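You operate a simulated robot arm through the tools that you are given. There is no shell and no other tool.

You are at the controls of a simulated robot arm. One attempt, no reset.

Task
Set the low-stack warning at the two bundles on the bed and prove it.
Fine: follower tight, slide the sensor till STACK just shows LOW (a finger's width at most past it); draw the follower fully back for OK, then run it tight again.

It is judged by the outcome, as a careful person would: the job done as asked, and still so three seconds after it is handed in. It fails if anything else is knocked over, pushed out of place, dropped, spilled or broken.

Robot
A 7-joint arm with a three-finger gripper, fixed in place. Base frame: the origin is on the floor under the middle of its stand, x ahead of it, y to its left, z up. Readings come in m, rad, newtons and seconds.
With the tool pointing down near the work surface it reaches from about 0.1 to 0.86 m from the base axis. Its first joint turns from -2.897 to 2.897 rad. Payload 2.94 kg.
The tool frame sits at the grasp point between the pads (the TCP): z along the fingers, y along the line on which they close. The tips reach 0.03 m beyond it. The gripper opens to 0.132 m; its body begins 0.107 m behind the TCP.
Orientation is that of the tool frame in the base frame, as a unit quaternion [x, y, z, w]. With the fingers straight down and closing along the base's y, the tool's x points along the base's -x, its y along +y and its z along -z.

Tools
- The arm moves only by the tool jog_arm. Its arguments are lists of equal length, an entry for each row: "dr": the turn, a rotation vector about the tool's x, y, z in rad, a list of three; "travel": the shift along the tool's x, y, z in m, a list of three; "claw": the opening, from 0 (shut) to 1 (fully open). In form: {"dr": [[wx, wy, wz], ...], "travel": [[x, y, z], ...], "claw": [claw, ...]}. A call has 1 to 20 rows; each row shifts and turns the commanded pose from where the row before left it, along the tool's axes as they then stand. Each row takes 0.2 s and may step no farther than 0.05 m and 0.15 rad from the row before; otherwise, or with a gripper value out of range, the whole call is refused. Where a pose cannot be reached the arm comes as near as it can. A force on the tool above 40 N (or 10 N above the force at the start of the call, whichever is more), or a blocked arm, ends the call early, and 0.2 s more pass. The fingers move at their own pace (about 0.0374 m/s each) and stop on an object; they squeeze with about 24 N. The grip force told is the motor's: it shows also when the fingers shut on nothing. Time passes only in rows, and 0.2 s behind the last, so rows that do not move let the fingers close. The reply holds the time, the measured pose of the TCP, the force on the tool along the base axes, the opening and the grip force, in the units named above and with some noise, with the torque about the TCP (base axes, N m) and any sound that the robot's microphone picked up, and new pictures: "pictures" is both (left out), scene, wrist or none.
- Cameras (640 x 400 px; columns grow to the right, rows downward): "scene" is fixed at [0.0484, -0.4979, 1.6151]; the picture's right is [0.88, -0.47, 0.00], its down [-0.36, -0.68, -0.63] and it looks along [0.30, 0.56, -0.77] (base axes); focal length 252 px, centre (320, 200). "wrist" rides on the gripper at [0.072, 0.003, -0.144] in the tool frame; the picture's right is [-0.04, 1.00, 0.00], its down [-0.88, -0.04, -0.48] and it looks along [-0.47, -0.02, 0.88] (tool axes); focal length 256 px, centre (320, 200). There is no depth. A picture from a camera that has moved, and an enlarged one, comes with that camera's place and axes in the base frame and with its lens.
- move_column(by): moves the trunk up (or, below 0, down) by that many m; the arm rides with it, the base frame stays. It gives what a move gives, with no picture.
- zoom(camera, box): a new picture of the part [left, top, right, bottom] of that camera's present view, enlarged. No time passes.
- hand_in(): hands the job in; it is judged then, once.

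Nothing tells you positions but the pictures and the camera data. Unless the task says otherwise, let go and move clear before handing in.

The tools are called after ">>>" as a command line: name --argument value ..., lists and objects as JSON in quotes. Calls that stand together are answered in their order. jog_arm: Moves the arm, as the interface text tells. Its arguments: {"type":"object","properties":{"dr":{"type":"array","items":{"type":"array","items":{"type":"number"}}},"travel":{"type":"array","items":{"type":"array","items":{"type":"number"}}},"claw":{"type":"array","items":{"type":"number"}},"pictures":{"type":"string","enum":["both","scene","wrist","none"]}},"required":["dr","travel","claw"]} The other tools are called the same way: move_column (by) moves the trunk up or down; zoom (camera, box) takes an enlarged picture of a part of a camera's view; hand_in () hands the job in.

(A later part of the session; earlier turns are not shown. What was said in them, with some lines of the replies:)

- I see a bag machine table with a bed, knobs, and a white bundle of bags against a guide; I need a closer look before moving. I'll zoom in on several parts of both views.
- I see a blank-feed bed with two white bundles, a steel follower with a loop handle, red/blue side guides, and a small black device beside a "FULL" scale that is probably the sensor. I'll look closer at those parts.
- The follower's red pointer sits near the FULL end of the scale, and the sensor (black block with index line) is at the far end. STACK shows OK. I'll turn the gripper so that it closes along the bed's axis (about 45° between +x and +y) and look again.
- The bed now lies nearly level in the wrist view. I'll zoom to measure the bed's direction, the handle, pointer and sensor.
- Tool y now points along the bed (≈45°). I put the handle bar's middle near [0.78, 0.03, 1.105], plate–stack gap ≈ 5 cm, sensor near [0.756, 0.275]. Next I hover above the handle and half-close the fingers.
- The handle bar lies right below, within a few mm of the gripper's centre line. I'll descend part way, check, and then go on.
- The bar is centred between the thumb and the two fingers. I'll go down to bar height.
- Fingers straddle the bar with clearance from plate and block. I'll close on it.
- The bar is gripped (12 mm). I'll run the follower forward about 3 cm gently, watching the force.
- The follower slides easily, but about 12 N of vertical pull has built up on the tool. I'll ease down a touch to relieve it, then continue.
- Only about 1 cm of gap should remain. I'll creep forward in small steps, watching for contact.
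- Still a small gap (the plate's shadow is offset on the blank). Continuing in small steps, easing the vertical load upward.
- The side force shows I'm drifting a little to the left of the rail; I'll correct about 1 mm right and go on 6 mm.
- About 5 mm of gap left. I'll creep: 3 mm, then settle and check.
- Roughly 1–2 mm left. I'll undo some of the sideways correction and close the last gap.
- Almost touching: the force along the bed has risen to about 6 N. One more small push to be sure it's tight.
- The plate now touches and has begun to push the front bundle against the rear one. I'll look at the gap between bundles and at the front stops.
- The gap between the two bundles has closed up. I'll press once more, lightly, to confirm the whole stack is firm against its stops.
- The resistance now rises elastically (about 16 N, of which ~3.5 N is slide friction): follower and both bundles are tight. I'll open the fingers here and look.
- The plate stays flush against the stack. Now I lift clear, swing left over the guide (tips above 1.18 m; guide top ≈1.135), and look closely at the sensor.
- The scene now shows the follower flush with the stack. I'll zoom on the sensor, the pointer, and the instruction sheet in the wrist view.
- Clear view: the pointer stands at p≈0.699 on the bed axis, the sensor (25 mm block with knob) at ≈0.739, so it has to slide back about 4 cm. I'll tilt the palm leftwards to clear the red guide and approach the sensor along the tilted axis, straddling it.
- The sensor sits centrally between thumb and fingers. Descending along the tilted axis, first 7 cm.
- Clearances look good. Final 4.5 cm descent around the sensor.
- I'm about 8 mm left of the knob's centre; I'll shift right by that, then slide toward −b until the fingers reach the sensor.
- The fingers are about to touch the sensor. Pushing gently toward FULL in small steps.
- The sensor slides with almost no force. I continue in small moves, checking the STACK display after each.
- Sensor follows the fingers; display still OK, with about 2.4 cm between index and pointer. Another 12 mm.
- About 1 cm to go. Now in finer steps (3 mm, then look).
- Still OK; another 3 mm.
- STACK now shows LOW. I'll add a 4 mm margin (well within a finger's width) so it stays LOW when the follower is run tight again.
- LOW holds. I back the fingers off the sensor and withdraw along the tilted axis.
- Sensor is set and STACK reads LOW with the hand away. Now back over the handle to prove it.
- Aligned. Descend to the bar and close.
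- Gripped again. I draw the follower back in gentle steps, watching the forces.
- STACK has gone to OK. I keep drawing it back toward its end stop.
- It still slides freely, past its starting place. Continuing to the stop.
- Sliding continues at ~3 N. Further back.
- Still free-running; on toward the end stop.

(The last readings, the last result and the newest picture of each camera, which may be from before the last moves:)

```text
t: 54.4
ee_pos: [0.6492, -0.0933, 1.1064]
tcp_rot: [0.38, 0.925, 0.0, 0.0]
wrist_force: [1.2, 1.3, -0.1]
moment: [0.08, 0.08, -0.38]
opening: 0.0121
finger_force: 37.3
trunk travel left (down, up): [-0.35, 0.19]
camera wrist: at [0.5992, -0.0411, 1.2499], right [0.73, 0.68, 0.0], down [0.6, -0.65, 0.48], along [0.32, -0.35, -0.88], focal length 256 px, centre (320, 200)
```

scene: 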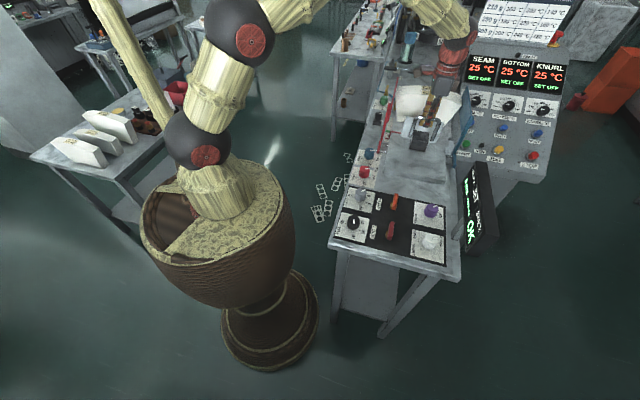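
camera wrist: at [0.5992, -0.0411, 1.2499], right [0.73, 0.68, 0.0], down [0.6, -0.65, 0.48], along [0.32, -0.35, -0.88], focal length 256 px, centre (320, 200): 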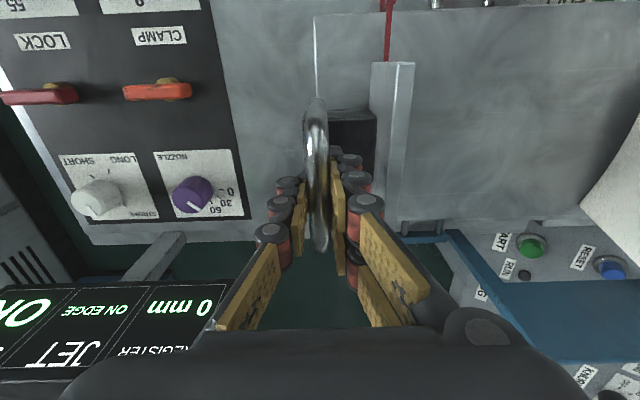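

>>> jog_arm --dr '[[0, 0, 0], [0, 0, 0], [0, 0, 0], [0, 0, 0], [0, 0, 0]]' --travel '[[0, -0.003, 0], [0, -0.003, 0], [0, -0.003, 0], [0, -0.003, 0], [0, 0, 0]]' --claw '[0, 0, 0, 0, 0]' --pictures "wrist"

>>> zoom --camera "scene" --box '[360, 90, 520, 190]'

```text
t: 55.6
ee_pos: [0.6406, -0.1022, 1.1075]
tcp_rot: [0.38, 0.925, 0.0, 0.0]
wrist_force: [-0.6, 3.7, 0.6]
moment: [0.22, 0.24, -0.37]
opening: 0.0123
finger_force: 37.3
trunk travel left (down, up): [-0.35, 0.19]
camera wrist: at [0.5907, -0.0496, 1.2499], right [0.73, 0.68, 0.0], down [0.6, -0.65, 0.48], along [0.32, -0.35, -0.88], focal length 256 px, centre (320, 200)
```

wrist: 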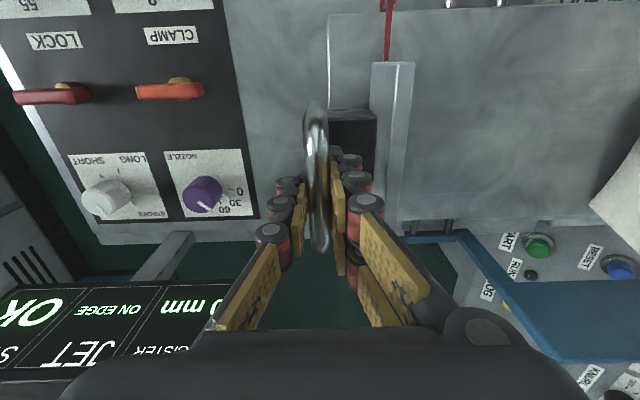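

```text
4.00 times, centred on (440, 140) of scene
camera zoom: at [0.0484, -0.4979, 1.6151], right [0.88, -0.47, 0.0], down [-0.36, -0.68, -0.63], along [0.3, 0.56, -0.77], focal length 1007 px, centre (-160, 440)
```

zoom: 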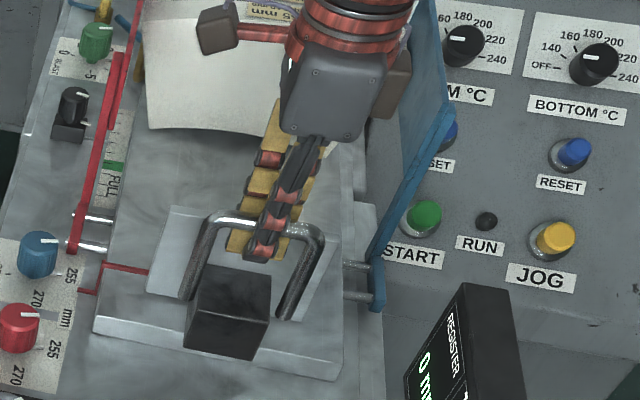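

The follower is near the bed's rear edge now. I continue in small steps, watching for the stop.

>>> jog_arm --dr '[[0, 0, 0], [0, 0, 0], [0, 0, 0], [0, 0, 0]]' --travel '[[0, -0.003, 0], [0, -0.003, 0], [0, -0.002, 0], [0, 0, 0]]' --claw '[0, 0, 0, 0]' --pictures "wrist"

>>> zoom --camera "scene" --box '[360, 90, 520, 190]'

```text
t: 56.5
ee_pos: [0.6387, -0.1048, 1.1054]
tcp_rot: [0.381, 0.925, 0.002, 0.003]
wrist_force: [15.5, 19.5, -9.3]
moment: [-0.17, -0.02, -0.4]
opening: 0.0127
finger_force: 37.1
trunk travel left (down, up): [-0.35, 0.19]
stopped in row 4: the force on the tool passed its limit at 41 N (the readings are from after the stop); the commanded pose is now the measured one
camera wrist: at [0.5886, -0.0511, 1.2497], right [0.73, 0.68, 0.01], down [0.59, -0.65, 0.48], along [0.33, -0.35, -0.88], focal length 256 px, centre (320, 200)
```

wrist: 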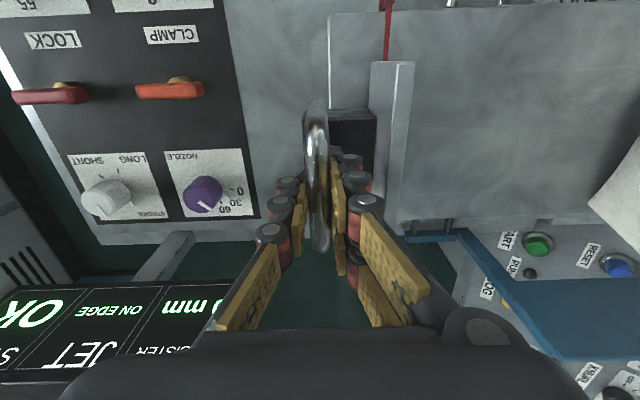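

```text
4.00 times, centred on (440, 140) of scene
camera zoom: at [0.0484, -0.4979, 1.6151], right [0.88, -0.47, 0.0], down [-0.36, -0.68, -0.63], along [0.3, 0.56, -0.77], focal length 1007 px, centre (-160, 440)
```

zoom: 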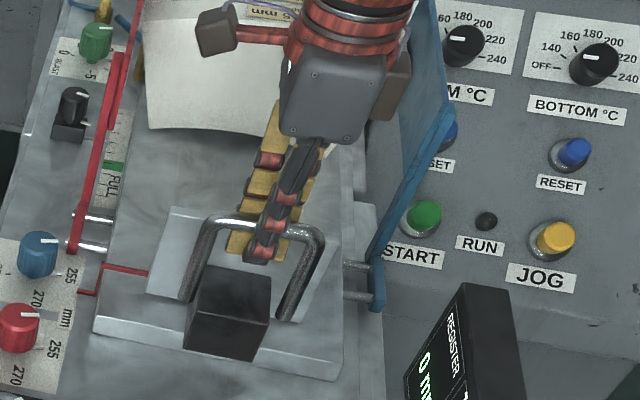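

The hard stop is reached – the follower is fully back. I'll confirm the display reads OK.

>>> zoom --camera "scene" --box '[440, 150, 520, 260]'

>>> jog_arm --dr '[[0, 0, 0], [0, 0, 0]]' --travel '[[0, 0.001, 0], [0, 0, 0]]' --claw '[0, 0]' --pictures "none"

```text
3.64 times, centred on (480, 205) of scene
camera zoom: at [0.0484, -0.4979, 1.6151], right [0.88, -0.47, 0.0], down [-0.36, -0.68, -0.63], along [0.3, 0.56, -0.77], focal length 915 px, centre (-262, 182)
```

zoom: 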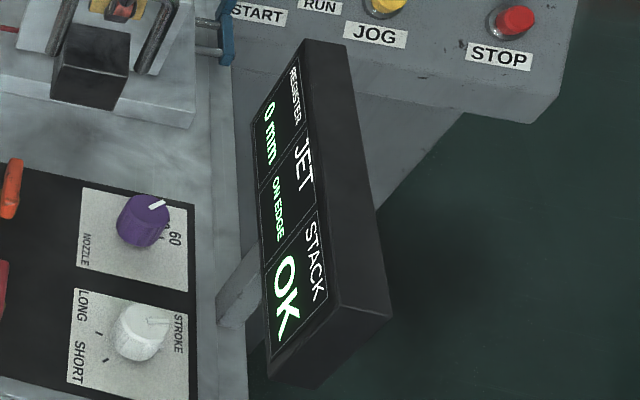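

```text
t: 57.1
ee_pos: [0.6374, -0.1038, 1.1062]
tcp_rot: [0.38, 0.925, 0.001, 0.001]
wrist_force: [15.3, 25.8, -13.1]
moment: [-0.62, -0.28, -0.41]
opening: 0.012
finger_force: 36.3
trunk travel left (down, up): [-0.35, 0.19]
```

STACK shows OK fully back. Now I relieve the load and begin running the follower forward again.

>>> jog_arm --dr '[[0, 0, 0], [0, 0, 0], [0, 0, 0], [0, 0, 0]]' --travel '[[0, 0.002, 0.0005], [0, 0.002, 0.0005], [0, 0.002, 0], [0, 0, 0]]' --claw '[0, 0, 0, 0]' --pictures "none"

```text
t: 58.1
ee_pos: [0.6401, -0.1027, 1.1062]
tcp_rot: [0.381, 0.924, 0.001, 0.0]
wrist_force: [-4.7, -0.5, -7.3]
moment: [0.3, 0.41, -0.39]
opening: 0.0123
finger_force: 37.6
trunk travel left (down, up): [-0.35, 0.19]
```

>>> jog_arm --dr '[[0, 0, 0], [0, 0, 0], [0, 0, 0], [0, 0, 0], [0, 0, 0], [0, 0, 0], [0, 0, 0], [0, 0, 0]]' --travel '[[0.0003, 0.004, 0.0008], [0, 0.006, 0], [0, 0.006, 0], [0, 0.006, 0], [0, 0.006, 0], [0, 0.006, 0], [0, 0.006, 0], [0, 0, 0]]' --claw '[0, 0, 0, 0, 0, 0, 0, 0]' --pictures "none"

```text
t: 60.0
ee_pos: [0.6687, -0.0735, 1.1073]
tcp_rot: [0.381, 0.924, 0.002, 0.003]
wrist_force: [-3.0, 1.1, -4.8]
moment: [-0.04, -0.06, -0.35]
opening: 0.0123
finger_force: 36.7
trunk travel left (down, up): [-0.35, 0.19]
```

>>> jog_arm --dr '[[0, 0, 0], [0, 0, 0], [0, 0, 0], [0, 0, 0], [0, 0, 0], [0, 0, 0], [0, 0, 0], [0, 0, 0], [0, 0, 0]]' --travel '[[0.0002, 0.006, 0.0006], [0, 0.006, 0], [0, 0.006, 0], [0, 0.006, 0], [0, 0.006, 0], [0, 0.006, 0.0003], [0, 0.006, 0], [0, 0.006, 0], [0, 0, 0]]' --claw '[0, 0, 0, 0, 0, 0, 0, 0, 0]' --pictures "wrist"

```text
t: 62.0
ee_pos: [0.7025, -0.0398, 1.1065]
tcp_rot: [0.38, 0.925, 0.002, 0.003]
wrist_force: [-4.3, 1.8, 12.5]
moment: [0.0, 0.02, -0.33]
opening: 0.0125
finger_force: 37.3
trunk travel left (down, up): [-0.35, 0.19]
camera wrist: at [0.6524, 0.0128, 1.2497], right [0.73, 0.68, 0.01], down [0.59, -0.65, 0.48], along [0.33, -0.35, -0.88], focal length 256 px, centre (320, 200)
```

wrist: 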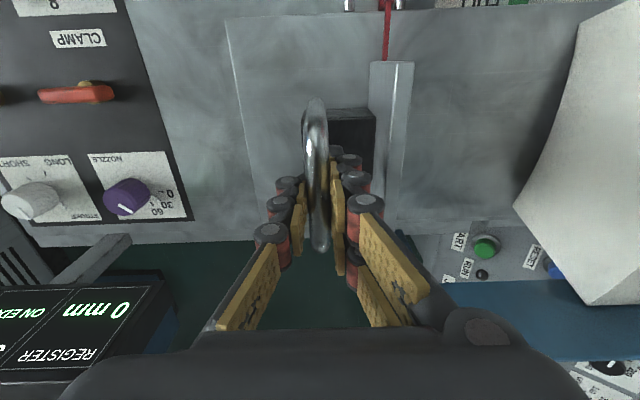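

>>> jog_arm --dr '[[0, 0, 0], [0, 0, 0], [0, 0, 0], [0, 0, 0], [0, 0, 0], [0, 0, 0], [0, 0, 0], [0, 0, 0], [0, 0, 0]]' --travel '[[0.0004, 0.004, -0.0015], [0, 0.006, -0.0003], [0, 0.006, 0], [0, 0.006, 0], [0, 0.006, 0], [0, 0.006, 0], [0, 0.006, 0], [0, 0.006, 0], [0, 0, 0]]' --claw '[0, 0, 0, 0, 0, 0, 0, 0, 0]' --pictures "none"

```text
t: 64.0
ee_pos: [0.7356, -0.0058, 1.1074]
tcp_rot: [0.38, 0.925, 0.003, 0.002]
wrist_force: [3.5, -7.3, -2.5]
moment: [-0.05, -0.1, -0.36]
opening: 0.012
finger_force: 37.2
trunk travel left (down, up): [-0.35, 0.19]
```

>>> jog_arm --dr '[[0, 0, 0], [0, 0, 0], [0, 0, 0], [0, 0, 0], [0, 0, 0], [0, 0, 0], [0, 0, 0], [0, 0, 0], [0, 0, 0]]' --travel '[[-0.0009, 0.004, 0.0002], [0, 0.006, 0], [-0.0002, 0.006, 0], [0, 0.006, 0], [0, 0.006, 0], [0, 0.006, 0.0002], [0, 0.006, 0], [0, 0.006, 0], [0, 0, 0]]' --claw '[0, 0, 0, 0, 0, 0, 0, 0, 0]' --pictures "wrist"

```text
t: 66.0
ee_pos: [0.7687, 0.0242, 1.1059]
tcp_rot: [0.381, 0.925, 0.002, 0.003]
wrist_force: [1.9, -5.8, -5.7]
moment: [0.42, 0.35, -0.36]
opening: 0.0122
finger_force: 37.1
trunk travel left (down, up): [-0.35, 0.19]
camera wrist: at [0.7183, 0.0784, 1.2498], right [0.73, 0.68, 0.0], down [0.6, -0.65, 0.48], along [0.33, -0.35, -0.88], focal length 256 px, centre (320, 200)
```

wrist: 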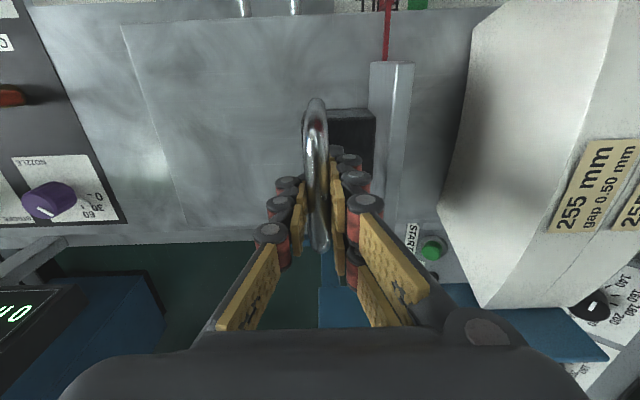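

About 78 mm to go to the tight position. Moving 60 mm, then creeping.

>>> jog_arm --dr '[[0, 0, 0], [0, 0, 0], [0, 0, 0], [0, 0, 0], [0, 0, 0], [0, 0, 0], [0, 0, 0], [0, 0, 0], [0, 0, 0], [0, 0, 0], [0, 0, 0]]' --travel '[[-0.0006, 0.006, 0.0006], [0, 0.006, 0], [-0.0003, 0.006, 0], [0, 0.006, 0], [0, 0.006, 0], [-0.0002, 0.006, 0.0002], [0, 0.006, 0], [0, 0.006, 0], [0, 0.006, 0], [0, 0.006, 0], [0, 0, 0]]' --claw '[0, 0, 0, 0, 0, 0, 0, 0, 0, 0, 0]' --pictures "wrist"

>>> zoom --camera "wrist" --box '[340, 0, 500, 100]'

```text
t: 68.3
ee_pos: [0.8112, 0.0683, 1.106]
tcp_rot: [0.381, 0.925, 0.001, 0.001]
wrist_force: [-6.2, 2.7, -1.0]
moment: [0.11, 0.06, -0.34]
opening: 0.0122
finger_force: 37.8
trunk travel left (down, up): [-0.35, 0.19]
camera wrist: at [0.7609, 0.1211, 1.2498], right [0.73, 0.68, 0.0], down [0.6, -0.65, 0.48], along [0.33, -0.35, -0.88], focal length 256 px, centre (320, 200)
```

wrist: 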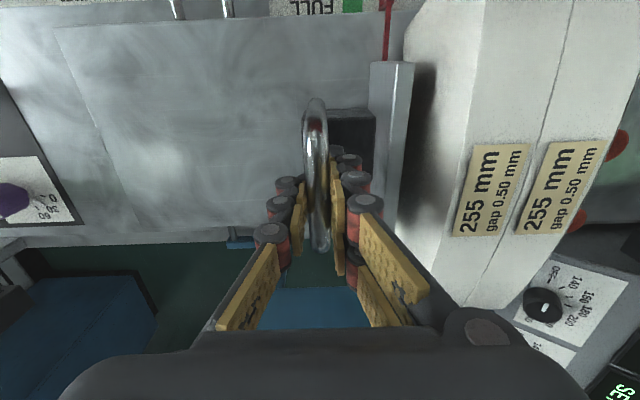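

```text
4.00 times, centred on (420, 50) of wrist
camera zoom: at [0.7609, 0.1211, 1.2498], right [0.73, 0.68, 0.0], down [0.6, -0.65, 0.48], along [0.33, -0.35, -0.88], focal length 1024 px, centre (-80, 800)
```

zoom: 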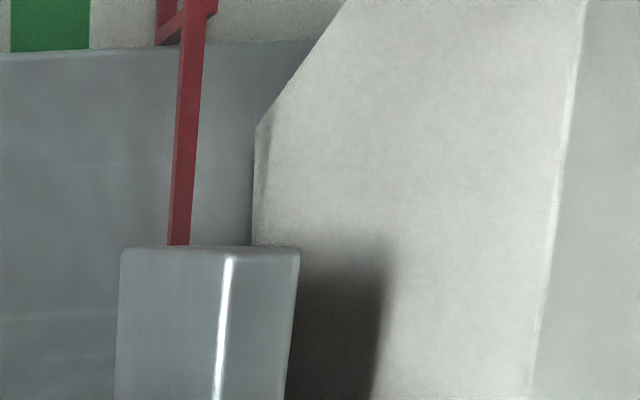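

>>> jog_arm --dr '[[0, 0, 0], [0, 0, 0], [0, 0, 0], [0, 0, 0], [0, 0, 0], [0, 0, 0]]' --travel '[[0.0007, 0.003, 0], [0, 0.003, 0], [0, 0.003, 0], [0, 0.003, 0], [0, 0.002, 0], [0, 0, 0]]' --claw '[0, 0, 0, 0, 0, 0]' --pictures "wrist"

>>> zoom --camera "wrist" --box '[340, 0, 500, 100]'

>>> zoom --camera "scene" --box '[440, 150, 520, 260]'

```text
t: 69.8
ee_pos: [0.8207, 0.0784, 1.1067]
tcp_rot: [0.381, 0.924, 0.002, 0.003]
wrist_force: [-3.9, -0.6, -5.9]
moment: [0.16, 0.11, -0.43]
opening: 0.0123
finger_force: 37.2
trunk travel left (down, up): [-0.35, 0.19]
camera wrist: at [0.7702, 0.1305, 1.2497], right [0.73, 0.68, 0.0], down [0.59, -0.65, 0.48], along [0.33, -0.35, -0.88], focal length 256 px, centre (320, 200)
```

wrist: 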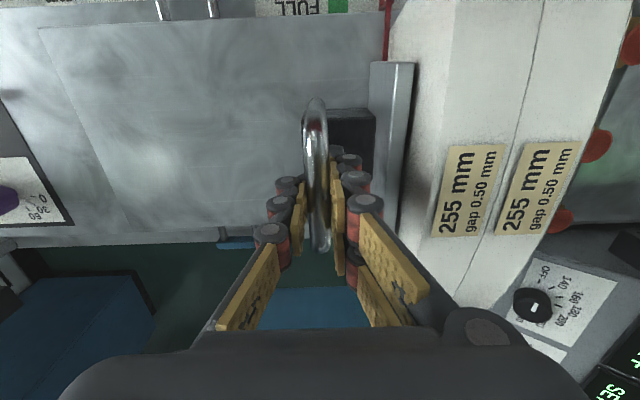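

```text
4.00 times, centred on (420, 50) of wrist
camera zoom: at [0.7702, 0.1305, 1.2497], right [0.73, 0.68, 0.0], down [0.59, -0.65, 0.48], along [0.33, -0.35, -0.88], focal length 1024 px, centre (-80, 800)
```

zoom: 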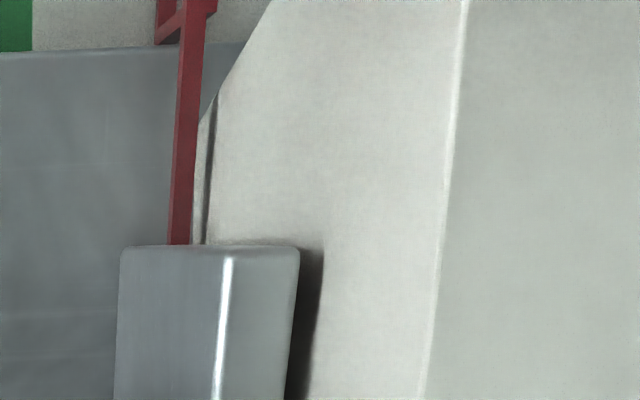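

```text
3.64 times, centred on (480, 205) of scene
camera zoom: at [0.0484, -0.4979, 1.6151], right [0.88, -0.47, 0.0], down [-0.36, -0.68, -0.63], along [0.3, 0.56, -0.77], focal length 915 px, centre (-262, 182)
```

zoom: 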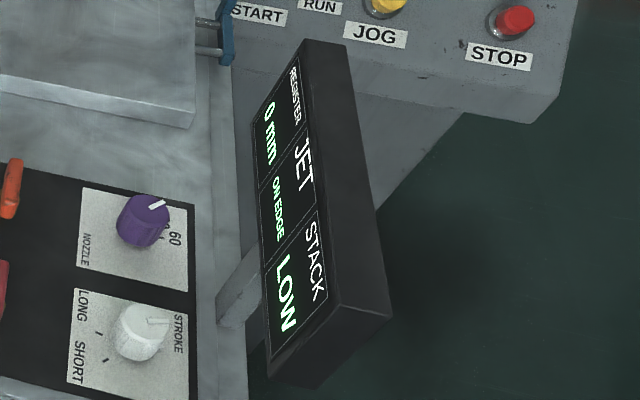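

STACK reads LOW again about 4 mm before tight, so the sensor is only just past the trip point. I'll close the last millimetres to tight.

>>> jog_arm --dr '[[0, 0, 0], [0, 0, 0], [0, 0, 0], [0, 0, 0], [0, 0, 0]]' --travel '[[0.0003, 0.002, 0.0005], [0, 0.001, 0], [0, 0.001, 0], [0, 0.001, 0], [0, 0, 0]]' --claw '[0, 0, 0, 0, 0]' --pictures "wrist"

>>> zoom --camera "wrist" --box '[340, 0, 500, 100]'

```text
t: 71.0
ee_pos: [0.8231, 0.0812, 1.1069]
tcp_rot: [0.382, 0.924, 0.003, 0.003]
wrist_force: [-7.3, -3.4, 0.5]
moment: [-0.38, -0.35, -0.33]
opening: 0.0122
finger_force: 37.3
trunk travel left (down, up): [-0.35, 0.19]
camera wrist: at [0.773, 0.1333, 1.2497], right [0.73, 0.68, 0.0], down [0.59, -0.65, 0.48], along [0.33, -0.35, -0.88], focal length 256 px, centre (320, 200)
```

wrist: 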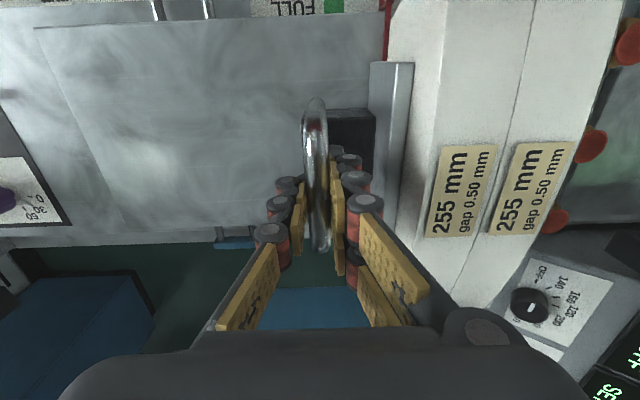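

```text
4.00 times, centred on (420, 50) of wrist
camera zoom: at [0.773, 0.1333, 1.2497], right [0.73, 0.68, 0.0], down [0.59, -0.65, 0.48], along [0.33, -0.35, -0.88], focal length 1024 px, centre (-80, 800)
```

zoom: 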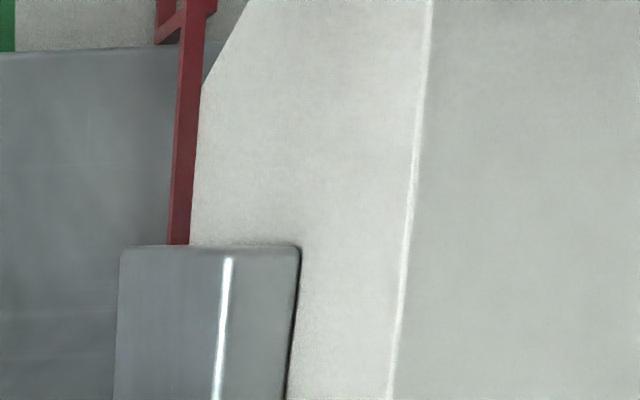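

Touching. Two more small pushes to bring it firmly tight, as before.

>>> jog_arm --dr '[[0, 0, 0], [0, 0, 0], [0, 0, 0], [0, 0, 0]]' --travel '[[0.0003, 0.001, 0], [0, 0.001, 0], [0, 0, 0], [0, 0, 0]]' --claw '[0, 0, 0, 0]' --pictures "wrist"

>>> zoom --camera "wrist" --box '[340, 0, 500, 100]'

>>> zoom --camera "scene" --box '[440, 150, 520, 260]'

```text
t: 72.0
ee_pos: [0.8231, 0.0808, 1.1074]
tcp_rot: [0.381, 0.925, 0.001, 0.001]
wrist_force: [-16.9, -14.4, -0.7]
moment: [-0.28, -0.36, -0.31]
opening: 0.0122
finger_force: 37.7
trunk travel left (down, up): [-0.35, 0.19]
camera wrist: at [0.7733, 0.1334, 1.2498], right [0.73, 0.68, 0.0], down [0.59, -0.65, 0.48], along [0.33, -0.35, -0.88], focal length 256 px, centre (320, 200)
```

wrist: 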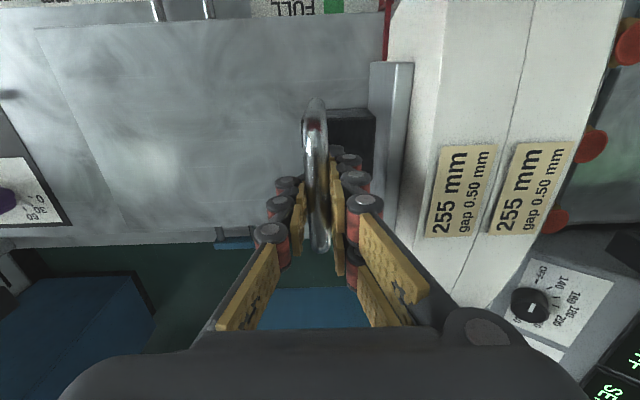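

```text
4.00 times, centred on (420, 50) of wrist
camera zoom: at [0.7733, 0.1334, 1.2498], right [0.73, 0.68, 0.0], down [0.59, -0.65, 0.48], along [0.33, -0.35, -0.88], focal length 1024 px, centre (-80, 800)
```

zoom: 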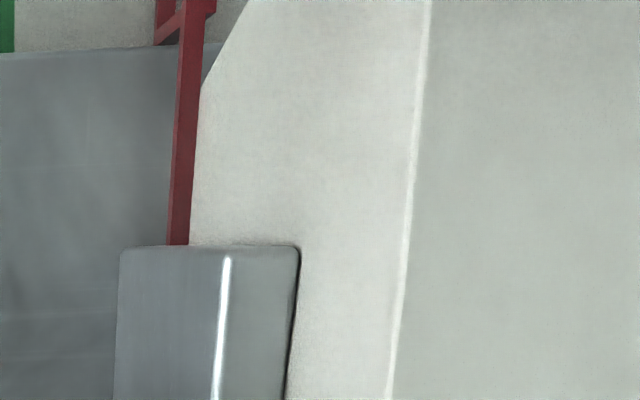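

```text
3.64 times, centred on (480, 205) of scene
camera zoom: at [0.0484, -0.4979, 1.6151], right [0.88, -0.47, 0.0], down [-0.36, -0.68, -0.63], along [0.3, 0.56, -0.77], focal length 915 px, centre (-262, 182)
```

zoom: 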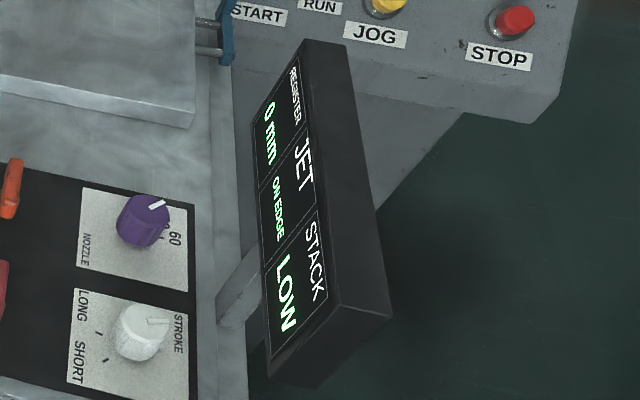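

Firm (22 N with no further travel) and LOW. I'll ease the push slightly, open the fingers and lift clear.

>>> jog_arm --dr '[[0, 0, 0], [0, 0, 0], [0, 0, 0], [0, 0, 0], [0, 0, 0], [0, 0, 0]]' --travel '[[0, -0.001, 0], [0, 0, 0], [0, 0, 0], [0, 0, 0], [0, 0, 0], [0, 0, 0]]' --claw '[0, 0.2, 0.3, 0.4, 0.4, 0.4]' --pictures "wrist"

>>> zoom --camera "wrist" --box '[340, 0, 500, 100]'

>>> zoom --camera "scene" --box '[370, 60, 498, 140]'

```text
t: 73.3
ee_pos: [0.8253, 0.0819, 1.1068]
tcp_rot: [0.381, 0.925, 0.002, 0.003]
wrist_force: [-0.1, 0.4, 0.0]
moment: [0.0, 0.0, -0.01]
opening: 0.053
finger_force: 0.2
trunk travel left (down, up): [-0.35, 0.19]
camera wrist: at [0.7741, 0.1348, 1.2497], right [0.73, 0.68, 0.0], down [0.59, -0.65, 0.48], along [0.33, -0.35, -0.88], focal length 256 px, centre (320, 200)
```

wrist: 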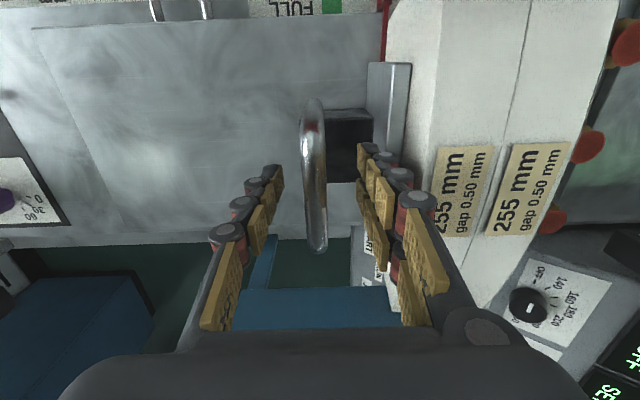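

```text
4.00 times, centred on (420, 50) of wrist
camera zoom: at [0.7741, 0.1348, 1.2497], right [0.73, 0.68, 0.0], down [0.59, -0.65, 0.48], along [0.33, -0.35, -0.88], focal length 1024 px, centre (-80, 800)
```

zoom: 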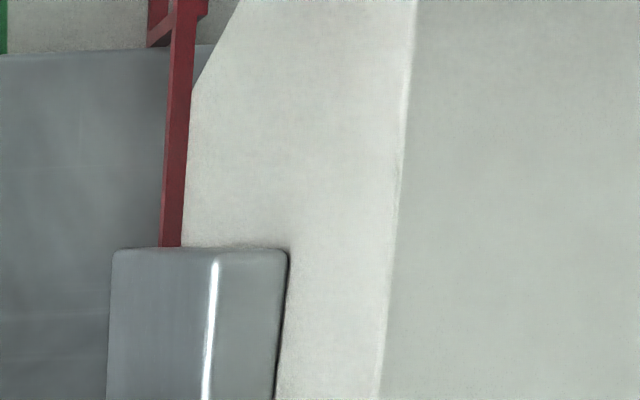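

```text
5.00 times, centred on (434, 100) of scene
camera zoom: at [0.0484, -0.4979, 1.6151], right [0.88, -0.47, 0.0], down [-0.36, -0.68, -0.63], along [0.3, 0.56, -0.77], focal length 1258 px, centre (-250, 700)
```

zoom: 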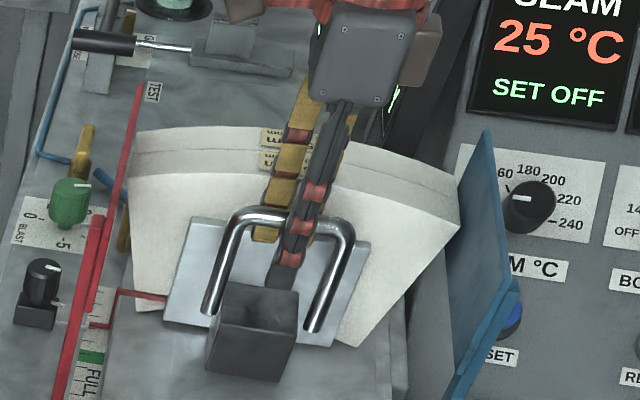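

Released, with the plate still flush against the stack. Lifting straight up and moving clear over the guide.

>>> jog_arm --dr '[[0, 0, 0], [0, 0, 0], [0, 0, 0], [0, 0, 0], [0, 0, 0], [0, 0, 0], [0, 0, 0], [0, 0, 0], [0, 0, 0], [0, 0, 0], [0, 0, 0], [0, 0, 0]]' --travel '[[0, -0.001, -0.02], [0, 0, -0.03], [0, 0, -0.04], [0, 0, -0.04], [0.04, 0, -0.02], [0.045, 0, 0], [0.045, 0, 0], [0.045, 0, 0], [0.045, -0.01, 0], [0.045, -0.01, 0], [0.03, -0.01, 0], [0, 0, 0]]' --claw '[0.4, 0.4, 0.4, 0.4, 0.4, 0.4, 0.4, 0.4, 0.4, 0.4, 0.4, 0.4]'

>>> zoom --camera "scene" --box '[440, 150, 520, 260]'

>>> zoom --camera "scene" --box '[340, 60, 500, 160]'

>>> zoom --camera "wrist" --box '[220, 150, 420, 275]'

```text
t: 76.0
ee_pos: [0.5928, 0.2674, 1.2551]
tcp_rot: [0.38, 0.925, 0.001, 0.002]
wrist_force: [0.0, 0.6, 0.2]
moment: [0.0, 0.02, 0.04]
opening: 0.0527
finger_force: 0.0
trunk travel left (down, up): [-0.35, 0.19]
camera wrist: at [0.5422, 0.3211, 1.3976], right [0.73, 0.68, 0.0], down [0.59, -0.65, 0.48], along [0.33, -0.35, -0.88], focal length 256 px, centre (320, 200)
```

scene: 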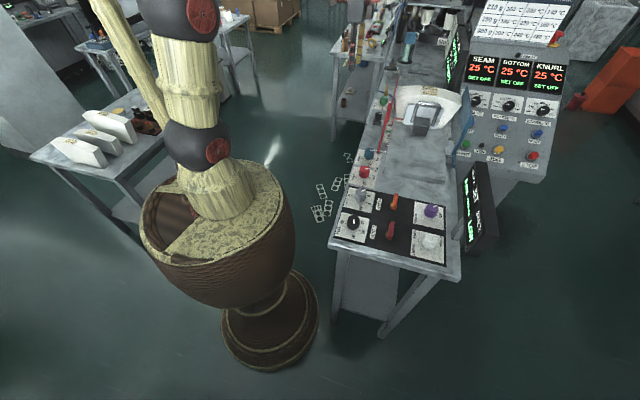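
wrist: 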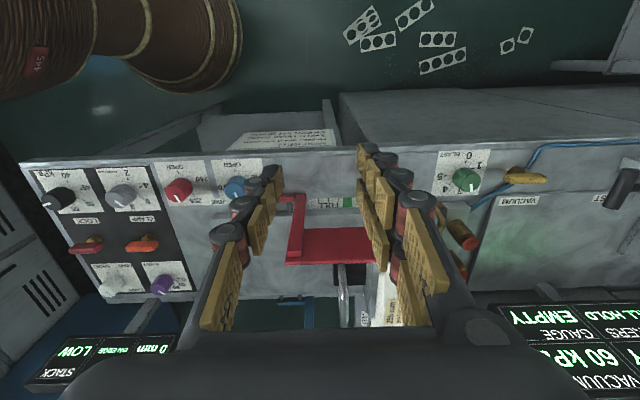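

```text
3.64 times, centred on (480, 205) of scene
camera zoom: at [0.0484, -0.4979, 1.6151], right [0.88, -0.47, 0.0], down [-0.36, -0.68, -0.63], along [0.3, 0.56, -0.77], focal length 915 px, centre (-262, 182)
```

zoom: 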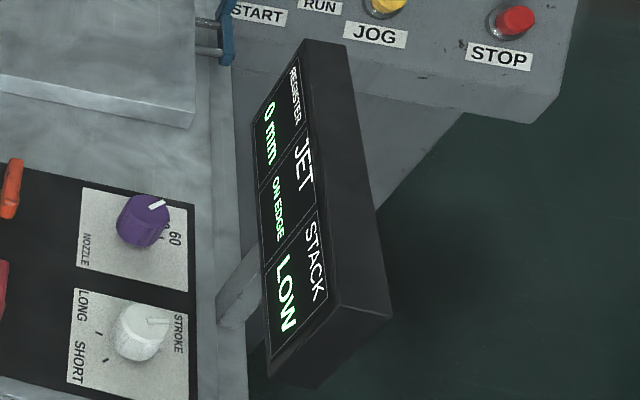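

```text
4.00 times, centred on (420, 110) of scene
camera zoom: at [0.0484, -0.4979, 1.6151], right [0.88, -0.47, 0.0], down [-0.36, -0.68, -0.63], along [0.3, 0.56, -0.77], focal length 1007 px, centre (-80, 560)
```

zoom: 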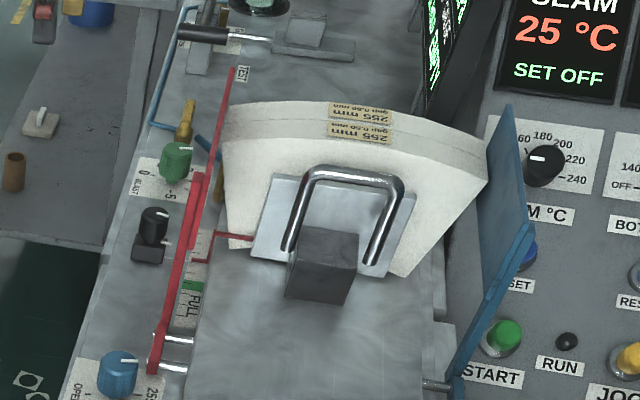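

```text
3.20 times, centred on (320, 212) of wrist
camera zoom: at [0.5422, 0.3211, 1.3976], right [0.73, 0.68, 0.0], down [0.59, -0.65, 0.48], along [0.33, -0.35, -0.88], focal length 819 px, centre (320, 160)
```

zoom: 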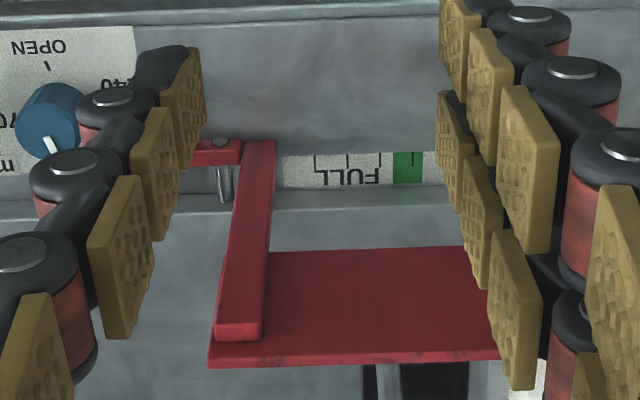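

The hand is clear. The follower sits flush on the two bundles, the sensor is just past its trip point, and STACK reads LOW after showing OK with the follower fully back. Nothing else has moved, so I'm handing in.

>>> hand_in

```text
The job is handed in.
```

The low-stack warning is set at the two bundles and proved, and I've handed the job in.

- **Setting:** with the follower tight against both bundles, I slid the sensor back until STACK changed from OK to LOW. I then moved it about 4 mm further, so it sits roughly 4–7 mm past the change, well under a finger's width.
- **Proof:** drawn back to its hard stop, the follower gave OK. Run tight again, it went back to LOW a few millimetres before full contact.
- **Final state:** the fingers are off and clear, the follower plate is flush on the stack, and STACK still read LOW in the last picture. REGISTER (0 mm) and JET (ON EDGE) still read as they did at the start.

When the follower reached its hard stop, the force briefly hit 41 N, just over the limit, and that move cut off. I eased off straight away and saw no sign of damage. Pressing tight closed the small gap between the bundles, so they moved forward a few millimetres.
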